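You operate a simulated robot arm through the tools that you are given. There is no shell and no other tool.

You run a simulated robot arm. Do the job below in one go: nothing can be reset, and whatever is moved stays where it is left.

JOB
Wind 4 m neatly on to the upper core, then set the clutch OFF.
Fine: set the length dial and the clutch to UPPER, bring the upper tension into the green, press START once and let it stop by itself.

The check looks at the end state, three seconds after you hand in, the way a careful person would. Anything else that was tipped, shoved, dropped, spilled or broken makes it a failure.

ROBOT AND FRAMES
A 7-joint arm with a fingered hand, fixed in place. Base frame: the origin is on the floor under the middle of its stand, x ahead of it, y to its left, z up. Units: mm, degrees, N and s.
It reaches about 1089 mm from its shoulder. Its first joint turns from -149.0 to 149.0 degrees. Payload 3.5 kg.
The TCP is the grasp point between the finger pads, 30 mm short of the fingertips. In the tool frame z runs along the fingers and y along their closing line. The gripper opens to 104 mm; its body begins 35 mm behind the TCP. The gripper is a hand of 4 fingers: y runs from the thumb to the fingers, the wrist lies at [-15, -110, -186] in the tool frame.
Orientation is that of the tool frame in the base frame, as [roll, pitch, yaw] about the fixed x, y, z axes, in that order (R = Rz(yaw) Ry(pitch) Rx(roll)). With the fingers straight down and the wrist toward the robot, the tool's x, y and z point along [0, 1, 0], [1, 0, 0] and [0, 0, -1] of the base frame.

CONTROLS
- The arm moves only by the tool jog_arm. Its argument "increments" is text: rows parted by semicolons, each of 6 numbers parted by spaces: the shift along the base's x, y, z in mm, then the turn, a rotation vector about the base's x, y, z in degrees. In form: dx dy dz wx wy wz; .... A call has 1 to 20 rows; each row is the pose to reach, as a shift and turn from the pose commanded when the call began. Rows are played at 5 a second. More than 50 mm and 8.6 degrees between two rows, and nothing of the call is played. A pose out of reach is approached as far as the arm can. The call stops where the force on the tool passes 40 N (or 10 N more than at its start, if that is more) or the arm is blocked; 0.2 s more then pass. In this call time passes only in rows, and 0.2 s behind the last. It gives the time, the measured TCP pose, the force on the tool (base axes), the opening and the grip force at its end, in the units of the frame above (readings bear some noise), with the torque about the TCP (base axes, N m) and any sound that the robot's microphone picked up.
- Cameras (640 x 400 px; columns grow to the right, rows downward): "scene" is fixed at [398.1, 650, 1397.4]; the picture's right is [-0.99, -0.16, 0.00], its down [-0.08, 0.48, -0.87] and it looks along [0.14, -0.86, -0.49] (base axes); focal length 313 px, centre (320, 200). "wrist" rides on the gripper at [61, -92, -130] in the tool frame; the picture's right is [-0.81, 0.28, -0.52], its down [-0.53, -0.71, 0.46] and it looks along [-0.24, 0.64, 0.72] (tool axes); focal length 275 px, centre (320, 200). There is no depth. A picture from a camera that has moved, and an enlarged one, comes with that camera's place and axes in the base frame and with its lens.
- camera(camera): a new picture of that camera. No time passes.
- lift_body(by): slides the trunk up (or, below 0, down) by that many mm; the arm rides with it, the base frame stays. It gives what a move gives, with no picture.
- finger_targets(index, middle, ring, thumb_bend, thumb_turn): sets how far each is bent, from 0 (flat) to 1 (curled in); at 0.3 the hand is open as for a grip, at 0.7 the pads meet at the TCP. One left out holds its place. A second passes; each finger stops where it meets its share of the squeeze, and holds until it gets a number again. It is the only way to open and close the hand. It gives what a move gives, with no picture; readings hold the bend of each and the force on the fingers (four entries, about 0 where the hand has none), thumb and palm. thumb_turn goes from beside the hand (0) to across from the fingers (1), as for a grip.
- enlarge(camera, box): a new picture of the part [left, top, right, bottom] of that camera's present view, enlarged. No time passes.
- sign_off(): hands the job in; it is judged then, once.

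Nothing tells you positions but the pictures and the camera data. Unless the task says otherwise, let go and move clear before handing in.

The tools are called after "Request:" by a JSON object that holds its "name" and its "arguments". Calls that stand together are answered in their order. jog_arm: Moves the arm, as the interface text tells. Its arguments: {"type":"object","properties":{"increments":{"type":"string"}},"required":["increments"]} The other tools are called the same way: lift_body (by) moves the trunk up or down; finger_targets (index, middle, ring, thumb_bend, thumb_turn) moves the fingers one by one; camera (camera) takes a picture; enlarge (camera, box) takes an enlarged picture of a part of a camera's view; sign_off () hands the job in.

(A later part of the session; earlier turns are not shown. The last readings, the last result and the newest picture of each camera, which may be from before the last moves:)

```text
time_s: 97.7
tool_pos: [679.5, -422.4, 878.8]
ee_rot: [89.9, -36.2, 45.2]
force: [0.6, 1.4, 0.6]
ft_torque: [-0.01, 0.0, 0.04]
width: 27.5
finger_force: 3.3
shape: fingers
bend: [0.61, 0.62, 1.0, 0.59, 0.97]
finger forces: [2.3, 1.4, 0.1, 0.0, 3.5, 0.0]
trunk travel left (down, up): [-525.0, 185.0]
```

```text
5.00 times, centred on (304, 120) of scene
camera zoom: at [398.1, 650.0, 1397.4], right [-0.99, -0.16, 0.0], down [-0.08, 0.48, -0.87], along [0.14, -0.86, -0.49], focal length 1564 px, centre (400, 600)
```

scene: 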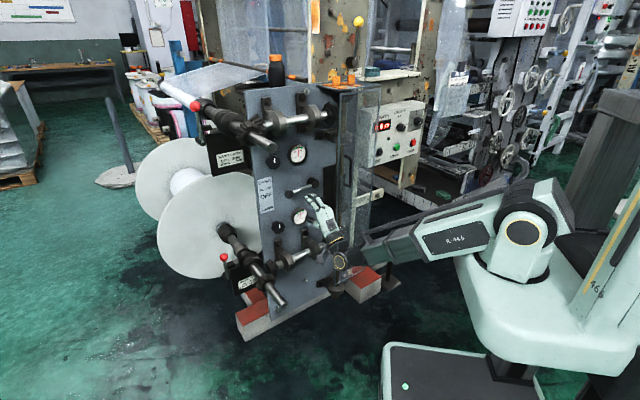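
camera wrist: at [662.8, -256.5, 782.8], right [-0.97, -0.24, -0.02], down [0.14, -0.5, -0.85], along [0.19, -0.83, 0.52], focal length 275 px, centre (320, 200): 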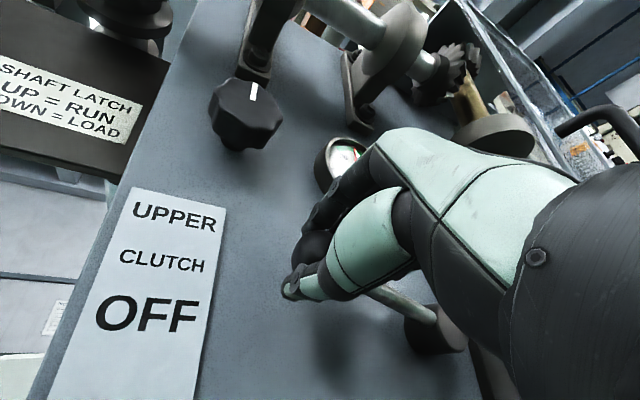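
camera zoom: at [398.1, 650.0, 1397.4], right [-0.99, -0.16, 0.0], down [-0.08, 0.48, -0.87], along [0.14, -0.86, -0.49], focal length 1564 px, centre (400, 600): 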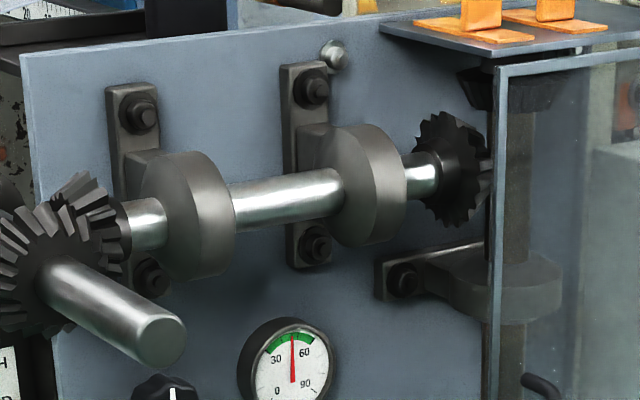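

Still no stop at about 34°. I'll continue a few more degrees.

Request:
{"name": "jog_arm", "arguments": {"increments": "-1.8 -1.8 3.4 1.4 -1.4 0; -3.7 -3.7 6.8 2.83 -2.83 0; -5.7 -5.7 10 4.24 -4.24 0; -7.8 -7.8 13.2 5.66 -5.66 0"}}

Request:
{"name": "enlarge", "arguments": {"camera": "scene", "box": [250, 150, 346, 222]}}

Request:
{"name": "camera", "arguments": {"camera": "wrist"}}

```text
time_s: 98.7
tool_pos: [673.8, -428.2, 891.1]
ee_rot: [90.1, -44.3, 45.2]
force: [4.3, 8.2, -11.0]
ft_torque: [0.14, 0.26, 0.23]
width: 39.5
finger_force: 7.3
shape: fingers
bend: [0.63, 0.63, 1.0, 0.51, 0.98]
finger forces: [0.0, 0.0, 0.0, 0.1, 14.5, 0.0]
trunk travel left (down, up): [-525.0, 185.0]
```

```text
5.56 times, centred on (298, 186) of scene
camera zoom: at [398.1, 650.0, 1397.4], right [-0.99, -0.16, 0.0], down [-0.08, 0.48, -0.87], along [0.14, -0.86, -0.49], focal length 1738 px, centre (442, 278)
```

zoom: 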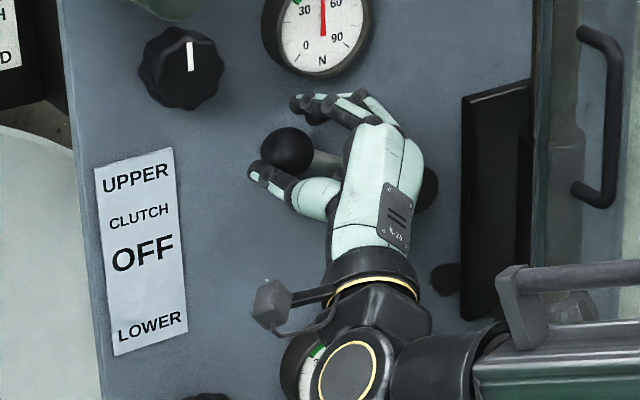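

```text
taken
camera wrist: at [658.6, -260.7, 867.8], right [-0.91, -0.18, -0.37], down [0.4, -0.24, -0.88], along [0.07, -0.95, 0.29], focal length 275 px, centre (320, 200)
```

wrist: 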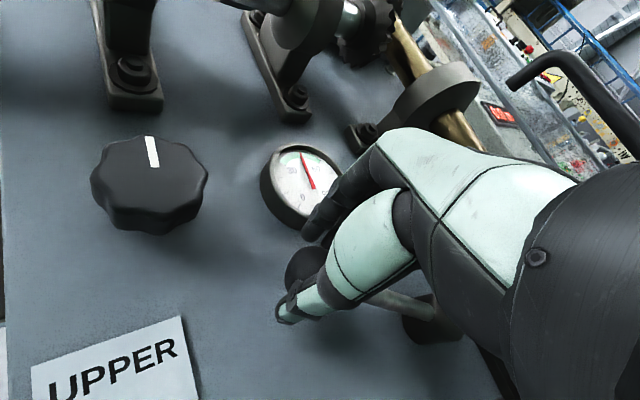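

The lever reached a hard stop at about 35° (only the thumb is loaded now), so that is the end of travel at UPPER. I'll ease off and release it, then check it stays.

Request:
{"name": "jog_arm", "arguments": {"increments": "3.7 3.7 -6.6 -2.83 2.83 0; 7.3 7.3 -12.5 -5.4 5.4 0"}}

Request:
{"name": "finger_targets", "arguments": {"index": 0.38, "middle": 0.38, "thumb_bend": 0.38}}

Request:
{"name": "enlarge", "arguments": {"camera": "scene", "box": [250, 150, 346, 222]}}

```text
time_s: 99.2
tool_pos: [679.2, -424.4, 879.8]
ee_rot: [89.9, -36.6, 45.1]
force: [0.9, 2.1, -1.2]
ft_torque: [0.01, 0.02, 0.04]
width: 27.2
finger_force: 3.3
shape: fingers
bend: [0.62, 0.63, 1.0, 0.59, 0.96]
finger forces: [1.3, 0.7, 0.0, 0.0, 4.4, 0.0]
trunk travel left (down, up): [-525.0, 185.0]
```

```text
time_s: 100.2
tool_pos: [680.8, -422.9, 879.0]
ee_rot: [90.0, -36.7, 45.1]
force: [-0.1, 0.6, 0.1]
ft_torque: [-0.02, 0.01, 0.01]
width: 82.6
finger_force: 0.2
shape: fingers
bend: [0.38, 0.38, 1.0, 0.38, 0.97]
finger forces: [0.0, 0.0, 0.0, 0.0, 0.0, 0.1]
trunk travel left (down, up): [-525.0, 185.0]
```

```text
5.56 times, centred on (298, 186) of scene
camera zoom: at [398.1, 650.0, 1397.4], right [-0.99, -0.16, 0.0], down [-0.08, 0.48, -0.87], along [0.14, -0.86, -0.49], focal length 1738 px, centre (442, 278)
```

zoom: 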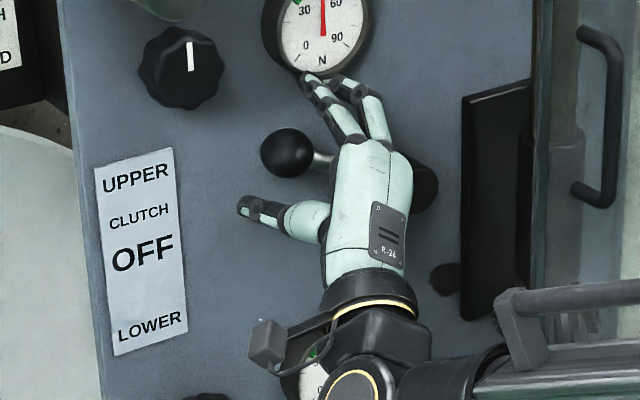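

The lever stays at the UPPER stop after release. Now I'll retreat straight back, then go up and over the guard toward the START button with the roll that worked on this side.

Request:
{"name": "jog_arm", "arguments": {"increments": "-30 30 0 0 0 0; -62 62 0 0 0 0; -95 95 0 0 0 0; -128 128 0 0 0 0"}}

Request:
{"name": "enlarge", "arguments": {"camera": "scene", "box": [240, 130, 352, 210]}}

Request:
{"name": "jog_arm", "arguments": {"increments": "2 2 12 5.3 -5.3 0; 4 4 24 10.6 -10.6 0; 6 6 36 15.9 -15.9 0; 8 8 48 21.2 -21.2 0; 10 10 60 26.5 -26.5 0; 12 12 72 31.8 -31.8 0; 14 14 84 37.1 -37.1 0; 14 14 96 42.4 -42.4 0; 14 14 110 45 -45 0"}}

```text
time_s: 101.2
tool_pos: [550.9, -294.0, 877.2]
ee_rot: [90.0, -36.6, 45.1]
force: [0.0, 0.2, 0.4]
ft_torque: [0.03, -0.02, 0.03]
width: 82.8
finger_force: 0.1
shape: fingers
bend: [0.38, 0.38, 1.0, 0.38, 0.97]
finger forces: [0.0, 0.1, 0.0, 0.1, 0.1, 0.0]
trunk travel left (down, up): [-525.0, 185.0]
```

```text
5.00 times, centred on (296, 170) of scene
camera zoom: at [398.1, 650.0, 1397.4], right [-0.99, -0.16, 0.0], down [-0.08, 0.48, -0.87], along [0.14, -0.86, -0.49], focal length 1564 px, centre (440, 350)
```

zoom: 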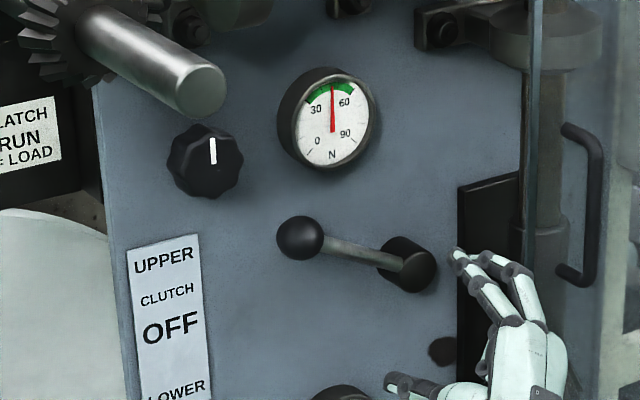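

```text
time_s: 103.2
tool_pos: [564.0, -279.2, 991.0]
ee_rot: [-90.0, -79.5, -134.8]
force: [0.4, -0.3, 0.2]
ft_torque: [0.0, -0.01, -0.02]
width: 82.9
finger_force: 0.0
shape: fingers
bend: [0.38, 0.38, 1.0, 0.38, 0.97]
finger forces: [0.0, 0.0, 0.1, 0.0, 0.0, 0.1]
trunk travel left (down, up): [-525.0, 185.0]
```

The lever points firmly to UPPER and the gauge is mid-green. I'll ascend, then cross over above the guard.

Request:
{"name": "jog_arm", "arguments": {"increments": "0 0 48 0 0 0; 0 0 96 0 0 0; 0 0 144 0 0 0; 0 0 192 0 0 0; 0 0 240 0 0 0; 0 0 288 0 0 0"}}

Request:
{"name": "jog_arm", "arguments": {"increments": "-30 -30 0 0 0 0; -60 -60 0 0 0 0; -90 -90 0 0 0 0; -120 -120 0 0 0 0; -150 -150 0 0 0 0"}}

Request:
{"name": "camera", "arguments": {"camera": "scene"}}

```text
time_s: 104.7
tool_pos: [567.4, -278.0, 1277.5]
ee_rot: [-89.1, -79.7, -135.9]
force: [0.8, -0.6, 1.5]
ft_torque: [-0.01, 0.01, -0.04]
width: 82.7
finger_force: 0.1
shape: fingers
bend: [0.38, 0.38, 1.0, 0.38, 0.97]
finger forces: [0.1, 0.0, 0.0, 0.0, 0.1, 0.1]
trunk travel left (down, up): [-525.0, 185.0]
```

```text
time_s: 105.8
tool_pos: [413.6, -426.7, 1277.5]
ee_rot: [-89.5, -79.7, -135.4]
force: [0.6, -0.1, -0.3]
ft_torque: [0.02, -0.02, -0.01]
width: 83.0
finger_force: 0.0
shape: fingers
bend: [0.38, 0.38, 1.0, 0.38, 0.97]
finger forces: [0.0, 0.1, 0.0, 0.0, 0.0, 0.0]
trunk travel left (down, up): [-525.0, 185.0]
```

```text
taken
```

scene: 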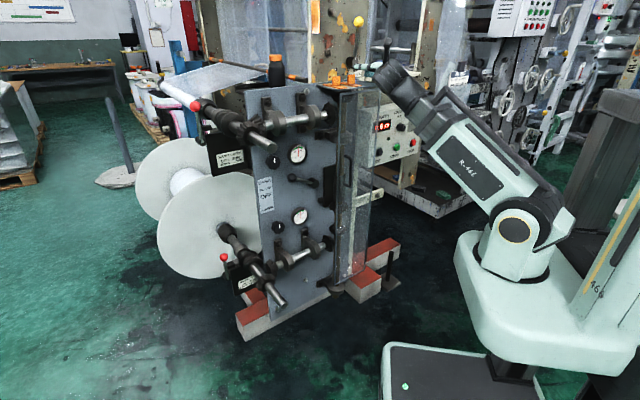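

No reach trouble. I'll continue across to above the START button.

Request:
{"name": "jog_arm", "arguments": {"increments": "-32 -32 0 0 0 0; -64 -64 0 0 0 0; -96 -96 0 0 0 0; -128 -128 0 0 0 0; -160 -160 0 0 0 0; -192 -192 0 0 0 0; -224 -224 0 0 0 0; -253 -253 0 0 0 0"}}

Request:
{"name": "jog_arm", "arguments": {"increments": "0 0 -48 0 0 0; 0 0 -96 0 0 0; 0 0 -144 0 0 0; 0 0 -192 0 0 0; 0 0 -240 0 0 0; 0 0 -288 0 0 0; 0 0 -330 0 0 0"}}

Request:
{"name": "camera", "arguments": {"camera": "wrist"}}

Request:
{"name": "camera", "arguments": {"camera": "scene"}}

```text
time_s: 107.7
tool_pos: [209.3, -678.0, 1268.7]
ee_rot: [-86.6, -80.3, -141.2]
force: [-0.3, -0.4, 0.2]
ft_torque: [-0.01, -0.03, -0.02]
width: 83.0
finger_force: 0.0
shape: fingers
bend: [0.38, 0.38, 1.0, 0.38, 0.97]
finger forces: [0.0, 0.0, 0.0, 0.1, 0.1, 0.0]
out of reach, approached as far as the arm can: row 6, 7, 8
trunk travel left (down, up): [-525.0, 185.0]
```

```text
time_s: 109.2
tool_pos: [207.8, -675.5, 939.0]
ee_rot: [-87.3, -80.2, -140.5]
force: [0.8, 0.1, 0.6]
ft_torque: [0.0, 0.0, -0.01]
width: 82.9
finger_force: 0.1
shape: fingers
bend: [0.38, 0.38, 1.0, 0.38, 0.97]
finger forces: [0.0, 0.0, 0.0, 0.1, 0.0, 0.0]
trunk travel left (down, up): [-525.0, 185.0]
```

```text
taken
camera wrist: at [181.1, -526.0, 1013.1], right [-0.44, 0.29, -0.85], down [0.9, 0.19, -0.4], along [0.05, -0.94, -0.34], focal length 275 px, centre (320, 200)
```

wrist: 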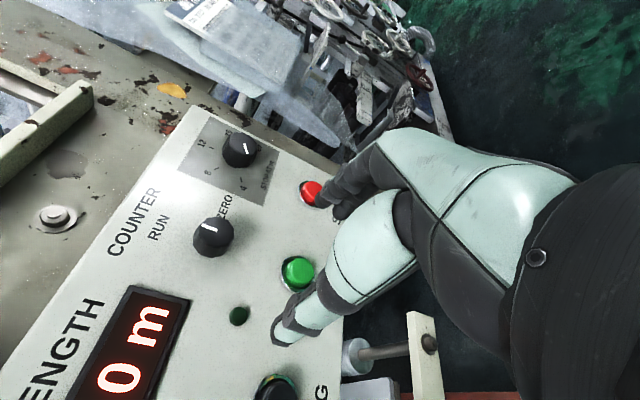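

```text
taken
```

scene: 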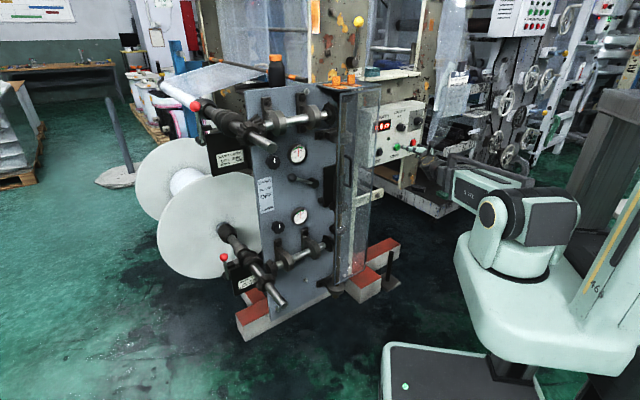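

I'm in front of the box with a small yaw tilt. I'll square up, centre on START, and pinch thumb, index and middle together into a pushing point.

Request:
{"name": "jog_arm", "arguments": {"increments": "0 -16 -14 0.1 0.1 1; 0 -33 -28 0.2 0.2 2; -1 -50 -42 0.32 0.32 2.84"}}

Request:
{"name": "finger_targets", "arguments": {"index": 0.72, "middle": 0.72, "thumb_bend": 0.72}}

Request:
{"name": "camera", "arguments": {"camera": "wrist"}}

Request:
{"name": "enlarge", "arguments": {"camera": "scene", "box": [360, 100, 472, 170]}}

```text
time_s: 110.0
tool_pos: [207.2, -727.2, 898.3]
ee_rot: [-89.1, -80.4, -135.9]
force: [0.3, 0.8, 0.4]
ft_torque: [-0.01, -0.02, 0.02]
width: 82.8
finger_force: 0.0
shape: fingers
bend: [0.38, 0.38, 1.0, 0.38, 0.97]
finger forces: [0.0, 0.1, 0.0, 0.1, 0.1, 0.0]
trunk travel left (down, up): [-525.0, 185.0]
```

```text
time_s: 111.0
tool_pos: [208.1, -726.7, 897.7]
ee_rot: [-89.8, -80.3, -135.1]
force: [0.1, 0.0, -0.4]
ft_torque: [0.0, 0.0, 0.01]
width: 0.2
finger_force: 0.0
shape: fingers
bend: [0.72, 0.72, 1.0, 0.71, 0.97]
finger forces: [0.0, 0.0, 0.0, 0.0, 0.1, 0.0]
trunk travel left (down, up): [-525.0, 185.0]
```

```text
taken
camera wrist: at [174.2, -578.7, 972.9], right [-0.46, 0.27, -0.85], down [0.88, 0.24, -0.4], along [0.09, -0.93, -0.35], focal length 275 px, centre (320, 200)
```

wrist: 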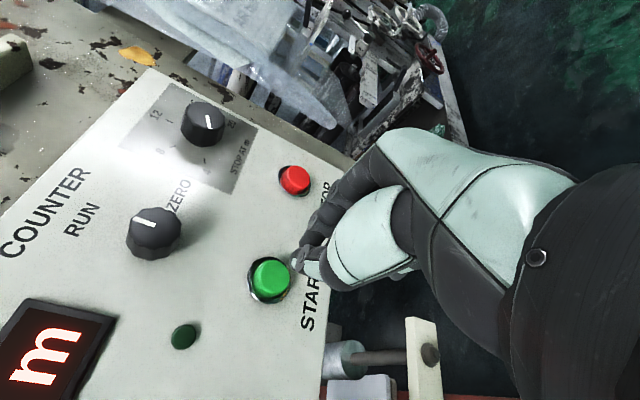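

```text
5.71 times, centred on (416, 135) of scene
camera zoom: at [398.1, 650.0, 1397.4], right [-0.99, -0.16, 0.0], down [-0.08, 0.48, -0.87], along [0.14, -0.86, -0.49], focal length 1788 px, centre (-229, 571)
```

zoom: 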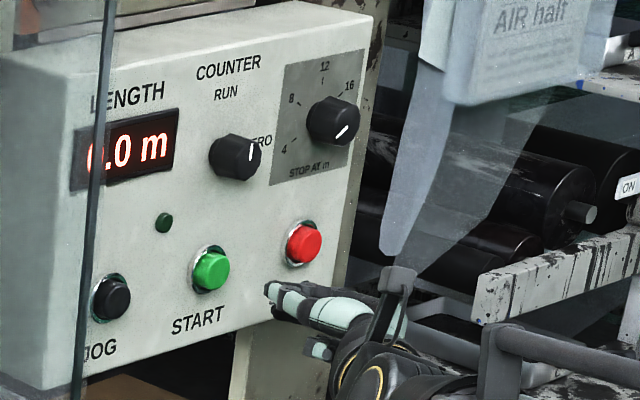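

The pinch point lines up with START. I'll advance until just short of the button, then press in small steps watching the force.

Request:
{"name": "jog_arm", "arguments": {"increments": "14 -14 0 0 0 0; 28 -28 0 0 0 0; 33 -33 0 0 0 0"}}

Request:
{"name": "camera", "arguments": {"camera": "wrist"}}

Request:
{"name": "enlarge", "arguments": {"camera": "scene", "box": [376, 120, 440, 160]}}

```text
time_s: 111.8
tool_pos: [239.1, -758.3, 896.2]
ee_rot: [-89.8, -80.2, -135.3]
force: [0.3, 0.6, -0.6]
ft_torque: [0.03, 0.01, -0.01]
width: 0.1
finger_force: 0.1
shape: fingers
bend: [0.72, 0.72, 1.0, 0.71, 0.97]
finger forces: [0.1, 0.1, 0.0, 0.0, 0.0, 0.1]
trunk travel left (down, up): [-525.0, 185.0]
```

```text
taken
camera wrist: at [206.0, -610.8, 972.0], right [-0.46, 0.27, -0.85], down [0.88, 0.24, -0.4], along [0.09, -0.93, -0.35], focal length 275 px, centre (320, 200)
```

wrist: 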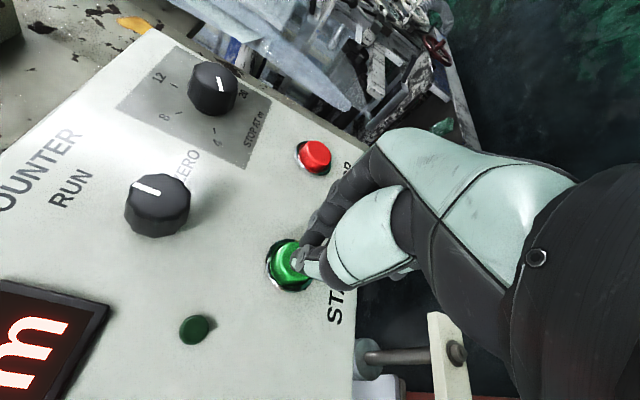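

```text
10.00 times, centred on (408, 140) of scene
camera zoom: at [398.1, 650.0, 1397.4], right [-0.99, -0.16, 0.0], down [-0.08, 0.48, -0.87], along [0.14, -0.86, -0.49], focal length 3129 px, centre (-560, 800)
```

zoom: 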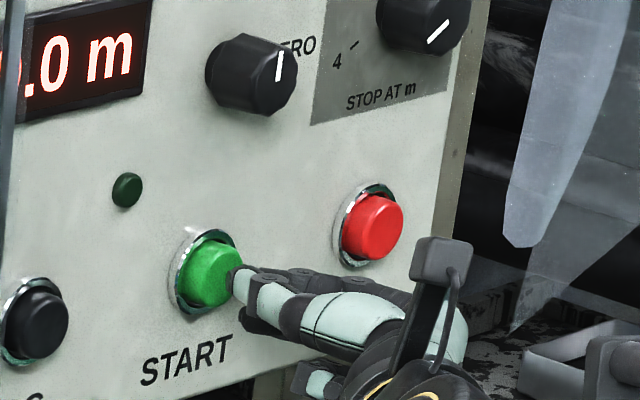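

The fingertips are a centimetre or so from the cap. Advancing in small steps.

Request:
{"name": "jog_arm", "arguments": {"increments": "2.1 -2.1 0 0 0 0; 4.2 -4.2 0 0 0 0; 6.4 -6.4 0 0 0 0; 8.5 -8.5 0 0 0 0"}}

Request:
{"name": "enlarge", "arguments": {"camera": "scene", "box": [376, 120, 440, 160]}}

```text
time_s: 112.8
tool_pos: [249.5, -767.4, 896.2]
ee_rot: [-89.5, -80.3, -135.5]
force: [-0.5, 0.0, -0.3]
ft_torque: [0.0, -0.01, 0.0]
width: 0.0
finger_force: 0.1
shape: fingers
bend: [0.72, 0.72, 1.0, 0.71, 0.97]
finger forces: [0.1, 0.0, 0.1, 0.1, 0.1, 0.1]
trunk travel left (down, up): [-525.0, 185.0]
```

```text
10.00 times, centred on (408, 140) of scene
camera zoom: at [398.1, 650.0, 1397.4], right [-0.99, -0.16, 0.0], down [-0.08, 0.48, -0.87], along [0.14, -0.86, -0.49], focal length 3129 px, centre (-560, 800)
```

zoom: 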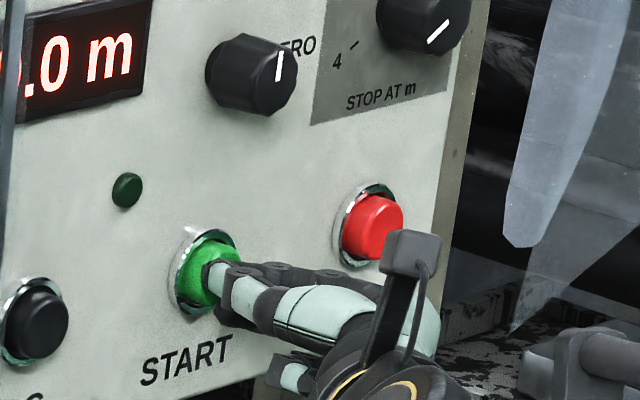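

Request:
{"name": "jog_arm", "arguments": {"increments": "1.1 -1.1 0 0 0 0; 2.1 -2.1 0 0 0 0; 3.2 -3.2 0 0 0 0; 4.2 -4.2 0 0 0 0"}}

Request:
{"name": "enlarge", "arguments": {"camera": "scene", "box": [376, 120, 440, 160]}}

```text
time_s: 113.8
tool_pos: [253.9, -772.6, 895.8]
ee_rot: [-89.5, -80.3, -135.6]
force: [-3.0, 3.1, 0.1]
ft_torque: [-0.06, 0.0, 0.1]
width: 0.1
finger_force: 3.1
shape: fingers
bend: [0.72, 0.72, 1.0, 0.71, 0.97]
finger forces: [0.0, 0.1, 0.0, 0.0, 5.5, 0.0]
trunk travel left (down, up): [-525.0, 185.0]
heard: click
```

```text
10.00 times, centred on (408, 140) of scene
camera zoom: at [398.1, 650.0, 1397.4], right [-0.99, -0.16, 0.0], down [-0.08, 0.48, -0.87], along [0.14, -0.86, -0.49], focal length 3129 px, centre (-560, 800)
```

zoom: 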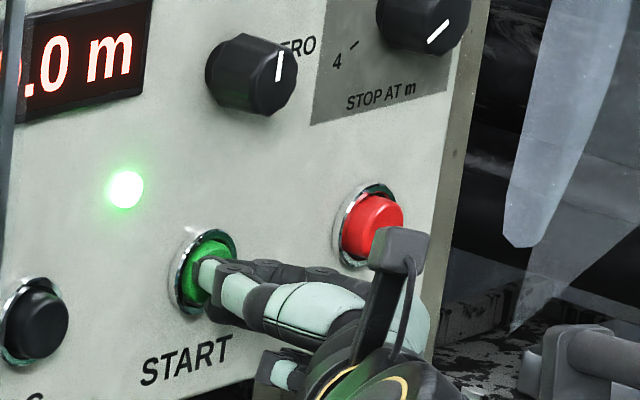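

Heard a click and the green lamp is lit, so the machine has started. I'll back straight off the button at once and watch the counter.

Request:
{"name": "jog_arm", "arguments": {"increments": "-14 14 0 0 0 0; -42 42 0 0 0 0; -70 70 0 0 0 0; -95 95 0 0 0 0"}}

Request:
{"name": "camera", "arguments": {"camera": "scene"}}

Request:
{"name": "enlarge", "arguments": {"camera": "scene", "box": [366, 90, 446, 160]}}

Request:
{"name": "enlarge", "arguments": {"camera": "scene", "box": [150, 50, 350, 210]}}

```text
time_s: 114.8
tool_pos: [159.1, -677.7, 896.6]
ee_rot: [-89.1, -80.3, -135.9]
force: [-0.3, -0.4, 1.1]
ft_torque: [-0.01, -0.01, 0.03]
width: 0.0
finger_force: 0.0
shape: fingers
bend: [0.72, 0.72, 1.0, 0.71, 0.97]
finger forces: [0.0, 0.1, 0.2, 0.0, 0.1, 0.1]
trunk travel left (down, up): [-525.0, 185.0]
```

```text
taken
```

scene: 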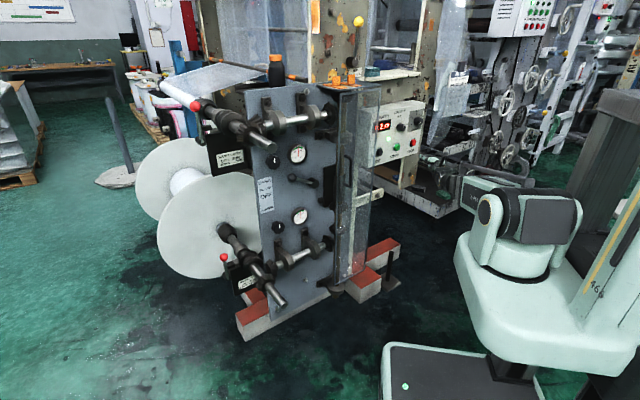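

```text
5.71 times, centred on (406, 125) of scene
camera zoom: at [398.1, 650.0, 1397.4], right [-0.99, -0.16, 0.0], down [-0.08, 0.48, -0.87], along [0.14, -0.86, -0.49], focal length 1788 px, centre (-171, 629)
```

zoom: 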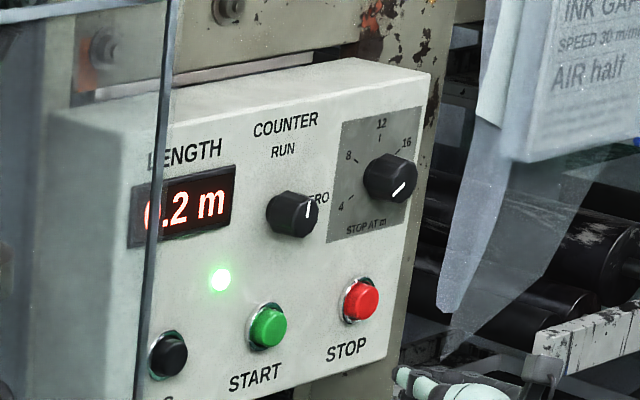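

```text
2.50 times, centred on (250, 130) of scene
camera zoom: at [398.1, 650.0, 1397.4], right [-0.99, -0.16, 0.0], down [-0.08, 0.48, -0.87], along [0.14, -0.86, -0.49], focal length 782 px, centre (495, 375)
```

zoom: 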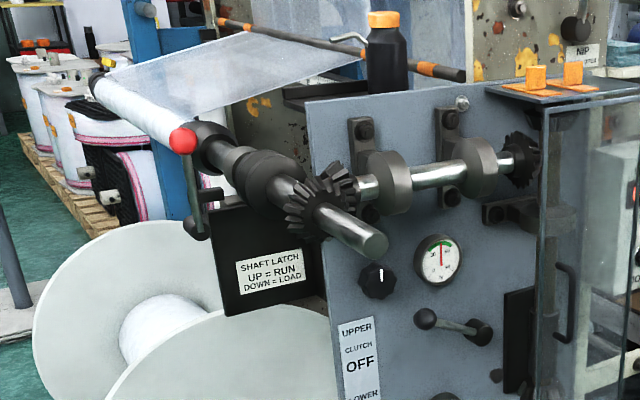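

The lamp is on, the counter reads 0.2 m and the web is winding. While it runs by itself I'll move the hand away, upward, and keep watching the counter.

Request:
{"name": "jog_arm", "arguments": {"increments": "0 0 45 0 0 0; 0 0 90 0 0 0; 0 0 135 0 0 0; 0 0 180 0 0 0; 0 0 230 0 0 0"}}

Request:
{"name": "enlarge", "arguments": {"camera": "scene", "box": [366, 90, 446, 160]}}

Request:
{"name": "jog_arm", "arguments": {"increments": "0 0 0 0 0 0; 0 0 0 0 0 0; 0 0 0 0 0 0; 0 0 0 0 0 0; 0 0 0 0 0 0; 0 0 0 0 0 0; 0 0 0 0 0 0; 0 0 0 0 0 0; 0 0 0 0 0 0; 0 0 0 0 0 0; 0 0 0 0 0 0; 0 0 0 0 0 0; 0 0 0 0 0 0; 0 0 0 0 0 0; 0 0 0 0 0 0"}}

Request:
{"name": "enlarge", "arguments": {"camera": "scene", "box": [366, 90, 446, 160]}}

Request:
{"name": "enlarge", "arguments": {"camera": "scene", "box": [150, 50, 350, 210]}}

```text
time_s: 116.0
tool_pos: [159.5, -675.5, 1128.3]
ee_rot: [-89.2, -80.2, -135.9]
force: [0.1, 0.0, -0.6]
ft_torque: [0.02, 0.01, 0.0]
width: 0.0
finger_force: 0.0
shape: fingers
bend: [0.72, 0.72, 1.0, 0.71, 0.97]
finger forces: [0.1, 0.1, 0.0, 0.0, 0.0, 0.0]
out of reach, approached as far as the arm can: row 2, 3
trunk travel left (down, up): [-525.0, 185.0]
```

```text
5.71 times, centred on (406, 125) of scene
camera zoom: at [398.1, 650.0, 1397.4], right [-0.99, -0.16, 0.0], down [-0.08, 0.48, -0.87], along [0.14, -0.86, -0.49], focal length 1788 px, centre (-171, 629)
```

zoom: 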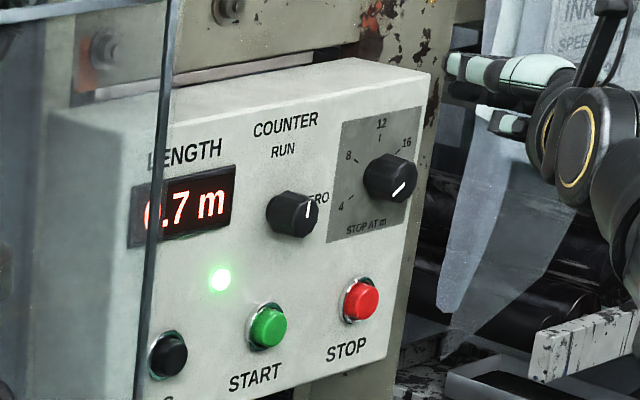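

```text
time_s: 119.2
tool_pos: [159.6, -675.5, 1126.4]
ee_rot: [-89.4, -80.3, -135.6]
force: [-1.1, -0.5, -0.2]
ft_torque: [-0.01, 0.01, -0.02]
width: 0.0
finger_force: 0.0
shape: fingers
bend: [0.72, 0.72, 1.0, 0.71, 0.97]
finger forces: [0.0, 0.0, 0.1, 0.0, 0.0, 0.0]
trunk travel left (down, up): [-525.0, 185.0]
```

```text
5.71 times, centred on (406, 125) of scene
camera zoom: at [398.1, 650.0, 1397.4], right [-0.99, -0.16, 0.0], down [-0.08, 0.48, -0.87], along [0.14, -0.86, -0.49], focal length 1788 px, centre (-171, 629)
```

zoom: 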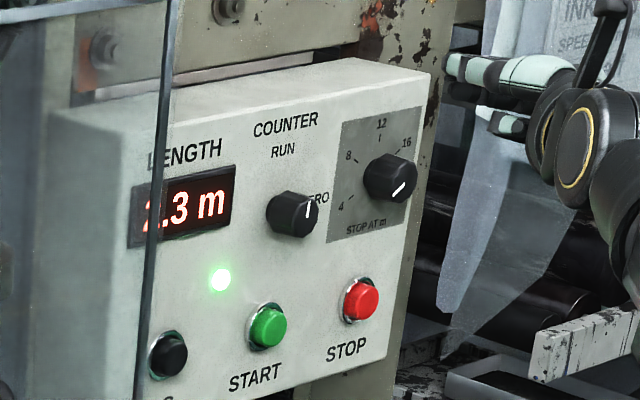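

```text
2.50 times, centred on (250, 130) of scene
camera zoom: at [398.1, 650.0, 1397.4], right [-0.99, -0.16, 0.0], down [-0.08, 0.48, -0.87], along [0.14, -0.86, -0.49], focal length 782 px, centre (495, 375)
```

zoom: 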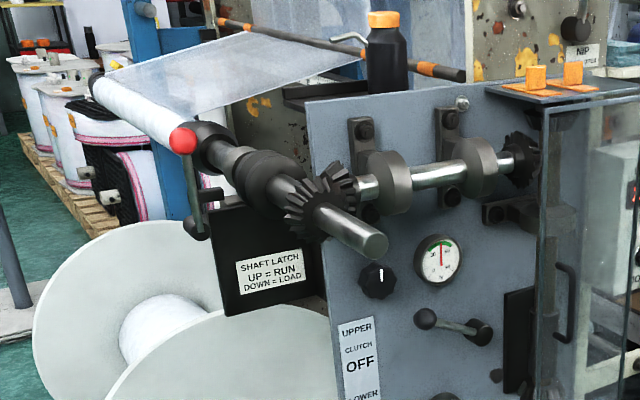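

2.3 m and running smoothly, the web looks even, and tension is holding mid-green. I'll keep still until it stops by itself.

Request:
{"name": "jog_arm", "arguments": {"increments": "0 0 0 0 0 0; 0 0 0 0 0 0; 0 0 0 0 0 0; 0 0 0 0 0 0; 0 0 0 0 0 0; 0 0 0 0 0 0; 0 0 0 0 0 0; 0 0 0 0 0 0; 0 0 0 0 0 0; 0 0 0 0 0 0; 0 0 0 0 0 0; 0 0 0 0 0 0; 0 0 0 0 0 0; 0 0 0 0 0 0; 0 0 0 0 0 0; 0 0 0 0 0 0; 0 0 0 0 0 0; 0 0 0 0 0 0; 0 0 0 0 0 0; 0 0 0 0 0 0"}}

Request:
{"name": "enlarge", "arguments": {"camera": "scene", "box": [366, 90, 446, 160]}}

Request:
{"name": "jog_arm", "arguments": {"increments": "0 0 0 0 0 0; 0 0 0 0 0 0; 0 0 0 0 0 0; 0 0 0 0 0 0; 0 0 0 0 0 0; 0 0 0 0 0 0; 0 0 0 0 0 0; 0 0 0 0 0 0; 0 0 0 0 0 0; 0 0 0 0 0 0"}}

Request:
{"name": "enlarge", "arguments": {"camera": "scene", "box": [366, 90, 446, 160]}}

Request:
{"name": "enlarge", "arguments": {"camera": "scene", "box": [150, 50, 350, 210]}}

```text
time_s: 123.5
tool_pos: [159.1, -674.0, 1128.2]
ee_rot: [-89.0, -80.3, -136.1]
force: [0.6, 0.0, 0.0]
ft_torque: [0.0, 0.01, -0.02]
width: 0.0
finger_force: 0.0
shape: fingers
bend: [0.72, 0.72, 1.0, 0.71, 0.97]
finger forces: [0.1, 0.0, 0.0, 0.1, 0.1, 0.0]
trunk travel left (down, up): [-525.0, 185.0]
```

```text
5.71 times, centred on (406, 125) of scene
camera zoom: at [398.1, 650.0, 1397.4], right [-0.99, -0.16, 0.0], down [-0.08, 0.48, -0.87], along [0.14, -0.86, -0.49], focal length 1788 px, centre (-171, 629)
```

zoom: 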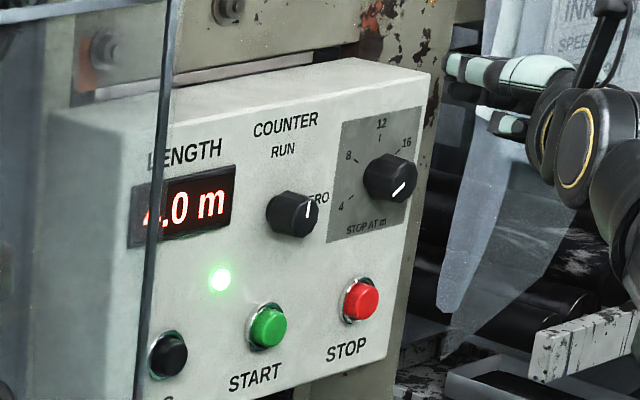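

```text
time_s: 125.7
tool_pos: [159.6, -675.2, 1127.1]
ee_rot: [-89.6, -80.4, -135.4]
force: [-0.3, 0.0, 0.7]
ft_torque: [-0.04, 0.0, -0.04]
width: 0.0
finger_force: 0.0
shape: fingers
bend: [0.72, 0.72, 1.0, 0.71, 0.97]
finger forces: [0.0, 0.0, 0.0, 0.0, 0.1, 0.0]
trunk travel left (down, up): [-525.0, 185.0]
```

```text
5.71 times, centred on (406, 125) of scene
camera zoom: at [398.1, 650.0, 1397.4], right [-0.99, -0.16, 0.0], down [-0.08, 0.48, -0.87], along [0.14, -0.86, -0.49], focal length 1788 px, centre (-171, 629)
```

zoom: 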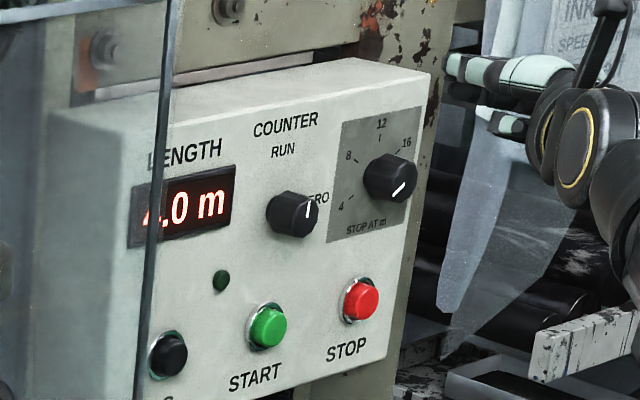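

```text
2.50 times, centred on (250, 130) of scene
camera zoom: at [398.1, 650.0, 1397.4], right [-0.99, -0.16, 0.0], down [-0.08, 0.48, -0.87], along [0.14, -0.86, -0.49], focal length 782 px, centre (495, 375)
```

zoom: 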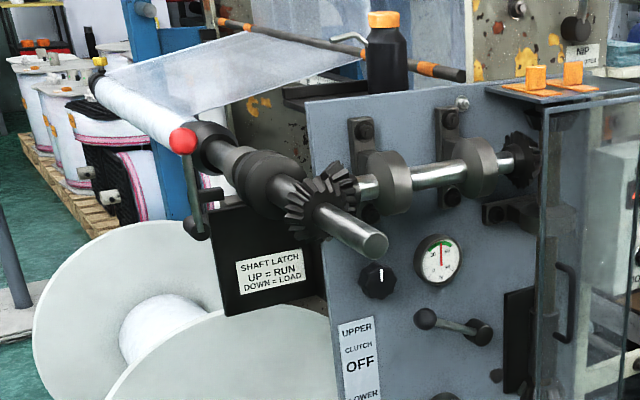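

It stopped by itself at 4.0 m and the lamp went out. Now I'll return to the clutch lever by the same high route to set it to OFF.

Request:
{"name": "jog_arm", "arguments": {"increments": "23 23 28 0 0 0; 46 47 56 0 0 0; 70 70 84 0 0 0; 93 94 112 0 0 0; 116 117 145 0 0 0"}}

Request:
{"name": "jog_arm", "arguments": {"increments": "31 31 0 0 0 0; 63 63 0 0 0 0; 95 94 0 0 0 0; 126 125 0 0 0 0; 158 156 0 0 0 0; 190 188 0 0 0 0; 221 219 0 0 0 0; 253 250 0 0 0 0; 284 281 0 0 0 0"}}

Request:
{"name": "camera", "arguments": {"camera": "scene"}}

```text
time_s: 126.8
tool_pos: [273.4, -560.4, 1270.3]
ee_rot: [-89.6, -80.2, -135.4]
force: [0.3, 0.3, 0.1]
ft_torque: [0.0, 0.0, -0.01]
width: 0.1
finger_force: 0.0
shape: fingers
bend: [0.72, 0.72, 1.0, 0.71, 0.97]
finger forces: [0.0, 0.0, 0.1, 0.0, 0.1, 0.0]
trunk travel left (down, up): [-525.0, 185.0]
```

```text
time_s: 128.8
tool_pos: [559.3, -277.9, 1271.7]
ee_rot: [-89.5, -80.2, -135.6]
force: [-0.1, 0.9, -1.2]
ft_torque: [0.0, 0.03, 0.01]
width: 0.0
finger_force: 0.1
shape: fingers
bend: [0.72, 0.72, 1.0, 0.71, 0.97]
finger forces: [0.1, 0.1, 0.0, 0.1, 0.0, 0.0]
trunk travel left (down, up): [-525.0, 185.0]
```

```text
taken
```

scene: 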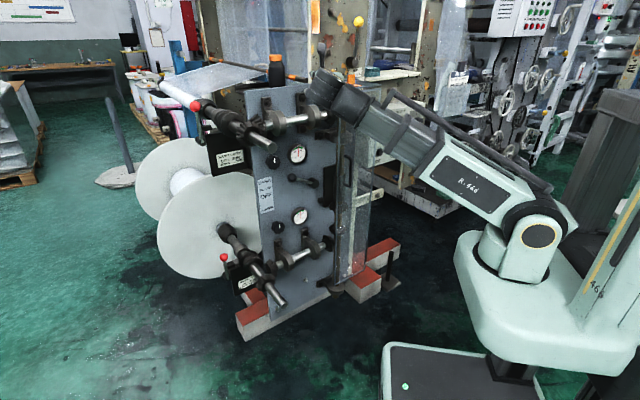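

Request:
{"name": "jog_arm", "arguments": {"increments": "0 0 -47 0 0 0; 0 0 -94 0 0 0; 0 0 -141 0 0 0; 0 0 -188 0 0 0; 0 0 -235 0 0 0; 0 0 -281 0 0 0"}}

Request:
{"name": "jog_arm", "arguments": {"increments": "-1 -1 -12 -5.3 5.3 0; -2 -3 -24 -10.6 10.6 0; -3 -5 -36 -15.9 15.9 0; -4 -7 -48 -21.2 21.2 0; -5 -9 -60 -26.5 26.5 0; -6 -11 -72 -31.8 31.8 0; -7 -13 -84 -37.1 37.1 0; -8 -15 -96 -42.4 42.4 0; -8 -16 -112 -44.8 44.8 0"}}

Request:
{"name": "finger_targets", "arguments": {"index": 0.38, "middle": 0.38, "thumb_bend": 0.38}}

Request:
{"name": "camera", "arguments": {"camera": "wrist"}}

Request:
{"name": "enlarge", "arguments": {"camera": "scene", "box": [240, 130, 352, 210]}}

```text
time_s: 130.2
tool_pos: [546.6, -296.0, 1092.1]
ee_rot: [-115.2, -80.6, -109.0]
force: [0.7, -0.4, -1.0]
ft_torque: [-0.03, -0.03, -0.01]
width: 0.0
finger_force: 0.1
shape: fingers
bend: [0.72, 0.72, 1.0, 0.71, 0.97]
finger forces: [0.0, 0.1, 0.0, 0.1, 0.0, 0.0]
out of reach, approached as far as the arm can: row 3, 4, 5, 6
trunk travel left (down, up): [-525.0, 185.0]
```

```text
time_s: 132.2
tool_pos: [537.3, -315.8, 980.7]
ee_rot: [93.2, -35.0, 40.1]
force: [-0.2, 0.7, 0.1]
ft_torque: [-0.03, 0.02, 0.01]
width: 0.0
finger_force: 0.1
shape: fingers
bend: [0.72, 0.72, 1.0, 0.71, 0.97]
finger forces: [0.0, 0.1, 0.0, 0.0, 0.1, 0.1]
trunk travel left (down, up): [-525.0, 185.0]
```

```text
time_s: 133.2
tool_pos: [537.8, -317.1, 982.6]
ee_rot: [93.2, -35.0, 39.9]
force: [0.9, 0.1, -0.5]
ft_torque: [-0.01, 0.0, -0.06]
width: 82.5
finger_force: 0.0
shape: fingers
bend: [0.38, 0.38, 1.0, 0.38, 0.97]
finger forces: [0.1, 0.0, 0.1, 0.1, 0.0, 0.0]
trunk travel left (down, up): [-525.0, 185.0]
```

```text
taken
camera wrist: at [528.6, -150.6, 947.1], right [-0.96, -0.15, -0.22], down [0.26, -0.32, -0.91], along [0.07, -0.93, 0.35], focal length 275 px, centre (320, 200)
```

wrist: 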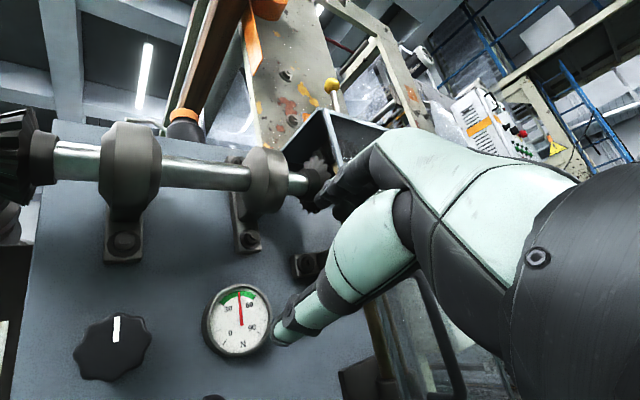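

```text
5.00 times, centred on (296, 170) of scene
camera zoom: at [398.1, 650.0, 1397.4], right [-0.99, -0.16, 0.0], down [-0.08, 0.48, -0.87], along [0.14, -0.86, -0.49], focal length 1564 px, centre (440, 350)
```

zoom: 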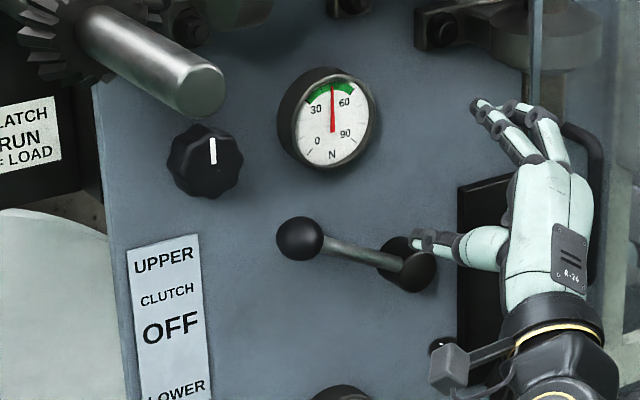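

The arm took a slightly different posture and tilted a few degrees, but nothing was touched and the lever is still at UPPER. I'll square up and line up with the ball again.

Request:
{"name": "jog_arm", "arguments": {"increments": "14 -2 -34 -0.6 -0.6 1.1; 29 -4 -69 -1.2 -1.2 2.2; 43 -7 -103 -1.85 -1.85 3.26"}}

Request:
{"name": "camera", "arguments": {"camera": "wrist"}}

Request:
{"name": "enlarge", "arguments": {"camera": "scene", "box": [240, 130, 352, 210]}}

```text
time_s: 134.1
tool_pos: [598.4, -302.6, 900.3]
ee_rot: [91.4, -34.6, 43.0]
force: [0.3, -1.0, -0.1]
ft_torque: [0.0, 0.01, -0.06]
width: 82.8
finger_force: 0.0
shape: fingers
bend: [0.38, 0.38, 1.0, 0.38, 0.97]
finger forces: [0.0, 0.0, 0.0, 0.0, 0.0, 0.0]
out of reach, approached as far as the arm can: row 2, 3
trunk travel left (down, up): [-525.0, 185.0]
```

```text
taken
camera wrist: at [582.8, -137.3, 862.8], right [-0.96, -0.19, -0.22], down [0.28, -0.34, -0.9], along [0.1, -0.92, 0.38], focal length 275 px, centre (320, 200)
```

wrist: 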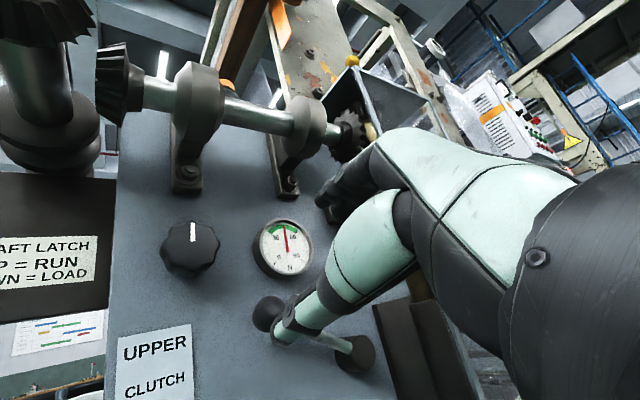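

```text
5.00 times, centred on (296, 170) of scene
camera zoom: at [398.1, 650.0, 1397.4], right [-0.99, -0.16, 0.0], down [-0.08, 0.48, -0.87], along [0.14, -0.86, -0.49], focal length 1564 px, centre (440, 350)
```

zoom: 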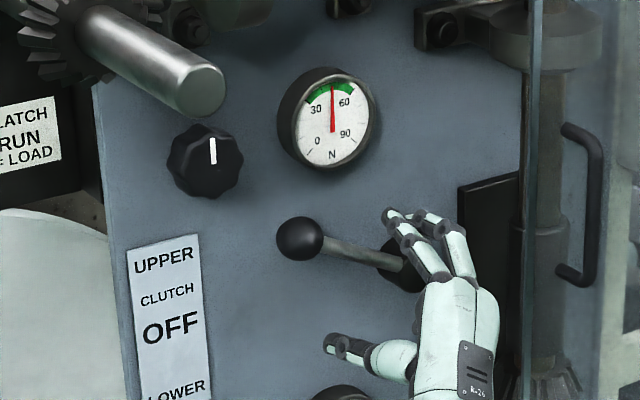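

The arm is near a limit in this posture. I'll roll the hand toward φ≈5°, where it worked before, and re-check.

Request:
{"name": "jog_arm", "arguments": {"increments": "0 0 -4 -4 4 0; 0 0 -8 -8 8 0; 0 0 -12 -12 12 0; 0 0 -16 -16 16 0; 0 0 -20 -20.5 20.5 0"}}

Request:
{"name": "camera", "arguments": {"camera": "scene"}}

```text
time_s: 135.2
tool_pos: [599.3, -304.1, 880.9]
ee_rot: [90.1, -6.1, 45.0]
force: [0.9, 0.3, 0.4]
ft_torque: [0.0, 0.03, 0.01]
width: 83.0
finger_force: 0.0
shape: fingers
bend: [0.38, 0.38, 1.0, 0.38, 0.97]
finger forces: [0.1, 0.0, 0.0, 0.1, 0.0, 0.0]
trunk travel left (down, up): [-525.0, 185.0]
```

```text
taken
```

scene: 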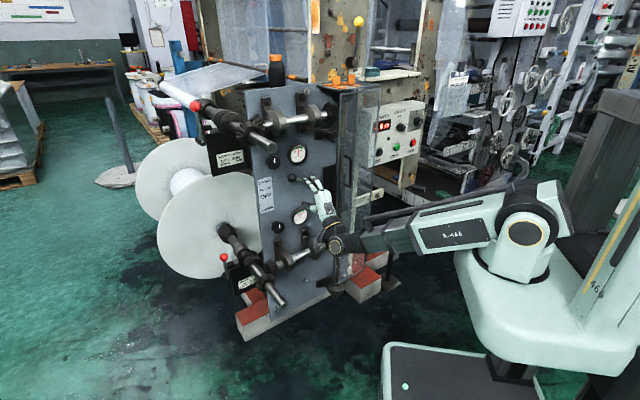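

Good, reachable and squared again. I'll check the ball position from here.

Request:
{"name": "camera", "arguments": {"camera": "wrist"}}

Request:
{"name": "enlarge", "arguments": {"camera": "wrist", "box": [200, 230, 400, 380]}}

```text
taken
camera wrist: at [558.8, -161.9, 796.1], right [-0.96, -0.23, 0.19], down [0.0, -0.64, -0.77], along [0.29, -0.73, 0.61], focal length 275 px, centre (320, 200)
```

wrist: 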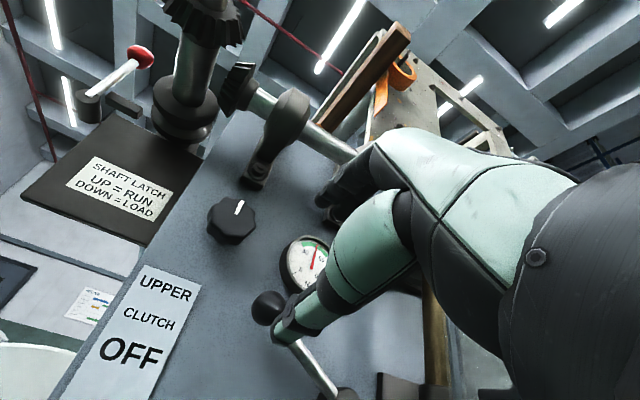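

```text
2.67 times, centred on (300, 305) of wrist
camera zoom: at [558.8, -161.9, 796.1], right [-0.96, -0.23, 0.19], down [0.0, -0.64, -0.77], along [0.29, -0.73, 0.61], focal length 734 px, centre (373, -80)
```

zoom: 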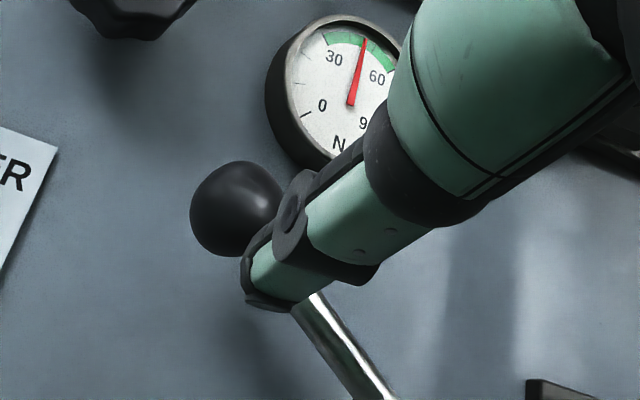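

The ball is at about (-186, depth 793, height 875). I'll line up laterally first, then move straight in.

Request:
{"name": "jog_arm", "arguments": {"increments": "-17 -17 -5 0 0 0; 8 -42 -5 0 0 0; 38 -72 -5 0 0 0; 63 -97 -5 0 0 0; 73 -107 -5 0 0 0; 82 -116 -5 0 0 0"}}

Request:
{"name": "enlarge", "arguments": {"camera": "scene", "box": [250, 150, 346, 222]}}

Request:
{"name": "camera", "arguments": {"camera": "wrist"}}

```text
time_s: 136.7
tool_pos: [680.0, -418.7, 874.8]
ee_rot: [90.1, -6.2, 45.1]
force: [-0.3, -0.5, -0.4]
ft_torque: [-0.01, -0.03, 0.0]
width: 83.0
finger_force: 0.2
shape: fingers
bend: [0.38, 0.38, 1.0, 0.38, 0.97]
finger forces: [0.0, 0.1, 0.0, 0.0, 0.0, 0.1]
trunk travel left (down, up): [-525.0, 185.0]
```

```text
5.56 times, centred on (298, 186) of scene
camera zoom: at [398.1, 650.0, 1397.4], right [-0.99, -0.16, 0.0], down [-0.08, 0.48, -0.87], along [0.14, -0.86, -0.49], focal length 1738 px, centre (442, 278)
```

zoom: 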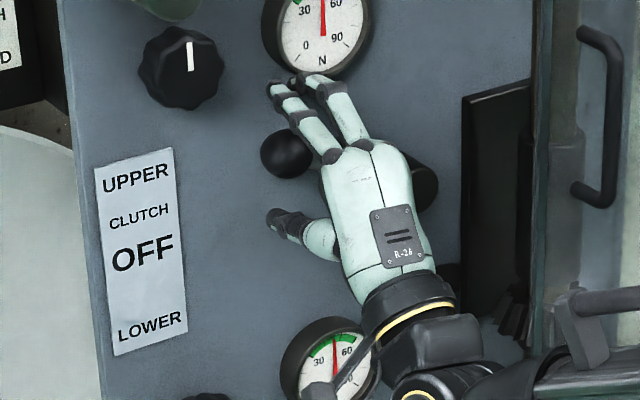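

```text
taken
camera wrist: at [639.3, -277.2, 789.7], right [-0.96, -0.23, 0.19], down [0.0, -0.64, -0.77], along [0.29, -0.73, 0.61], focal length 275 px, centre (320, 200)
```

wrist: 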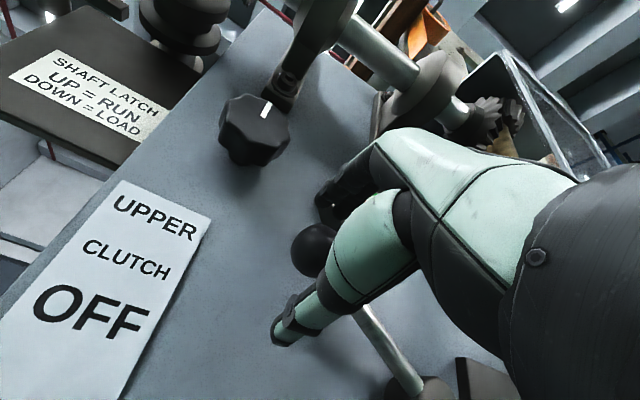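

The ball is between thumb and fingers. I'll grip it again.

Request:
{"name": "finger_targets", "arguments": {"index": 0.63, "middle": 0.63, "thumb_bend": 0.63}}

Request:
{"name": "enlarge", "arguments": {"camera": "scene", "box": [250, 150, 346, 222]}}

```text
time_s: 137.7
tool_pos: [680.1, -418.5, 873.9]
ee_rot: [90.1, -6.2, 44.9]
force: [1.3, -1.1, 2.6]
ft_torque: [-0.05, -0.05, 0.02]
width: 28.4
finger_force: 4.3
shape: fingers
bend: [0.59, 0.6, 1.0, 0.6, 0.97]
finger forces: [3.5, 2.4, 0.0, 0.0, 2.7, 0.0]
trunk travel left (down, up): [-525.0, 185.0]
```

```text
5.56 times, centred on (298, 186) of scene
camera zoom: at [398.1, 650.0, 1397.4], right [-0.99, -0.16, 0.0], down [-0.08, 0.48, -0.87], along [0.14, -0.86, -0.49], focal length 1738 px, centre (442, 278)
```

zoom: 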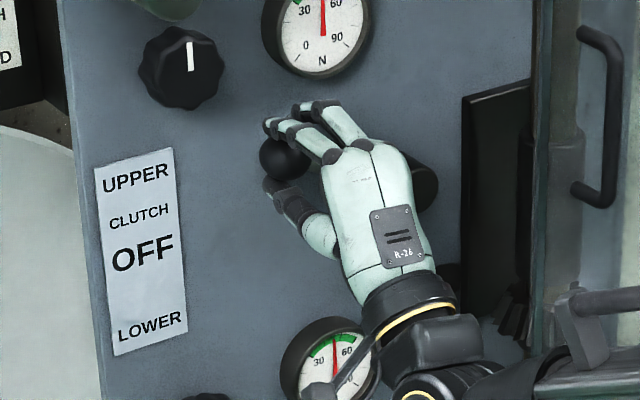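

Gripped. Now I'll swing the lever back down along its arc to the original OFF position.

Request:
{"name": "jog_arm", "arguments": {"increments": "2.6 2.6 -6 0 0 0; 4.9 4.9 -12.4 0 0 0; 7 7 -19 0 0 0; 8.8 8.8 -25.8 0 0 0; 10.2 10.2 -32.7 0 0 0; 11.2 11.2 -39.7 0 0 0; 12 12 -47 0 0 0; 12.6 12.6 -54.2 0 0 0; 12.7 12.7 -61.5 0 0 0; 12.6 12.6 -68.8 0 0 0"}}

Request:
{"name": "enlarge", "arguments": {"camera": "scene", "box": [250, 150, 346, 222]}}

Request:
{"name": "camera", "arguments": {"camera": "wrist"}}

```text
time_s: 139.8
tool_pos: [693.8, -405.7, 806.0]
ee_rot: [90.0, -6.3, 45.1]
force: [5.2, -1.2, 3.3]
ft_torque: [-0.1, 0.05, 0.11]
width: 26.6
finger_force: 4.4
shape: fingers
bend: [0.6, 0.6, 1.0, 0.6, 0.98]
finger forces: [3.7, 2.9, 0.0, 0.0, 1.9, 0.1]
trunk travel left (down, up): [-525.0, 185.0]
```

```text
5.56 times, centred on (298, 186) of scene
camera zoom: at [398.1, 650.0, 1397.4], right [-0.99, -0.16, 0.0], down [-0.08, 0.48, -0.87], along [0.14, -0.86, -0.49], focal length 1738 px, centre (442, 278)
```

zoom: 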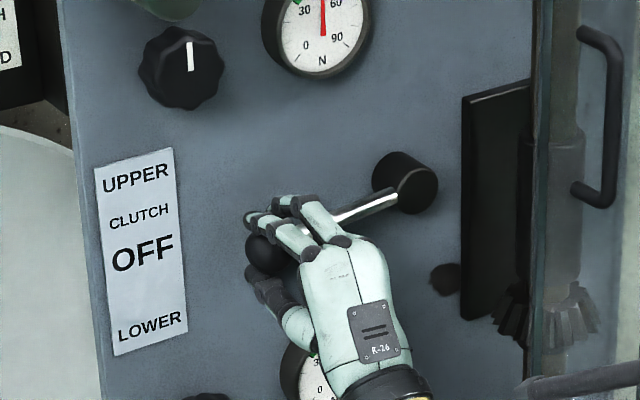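

```text
taken
camera wrist: at [653.6, -264.1, 722.0], right [-0.96, -0.23, 0.19], down [0.0, -0.64, -0.77], along [0.29, -0.73, 0.61], focal length 275 px, centre (320, 200)
```

wrist: 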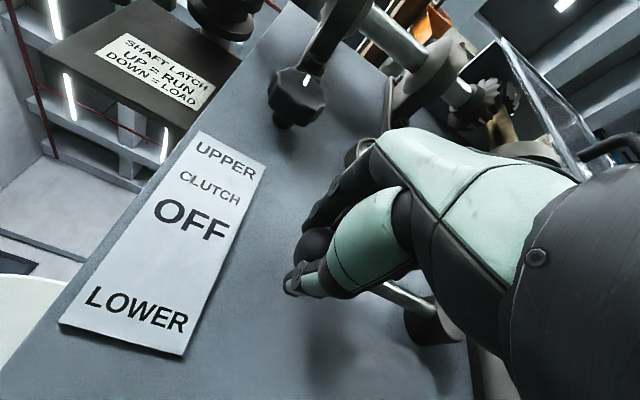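

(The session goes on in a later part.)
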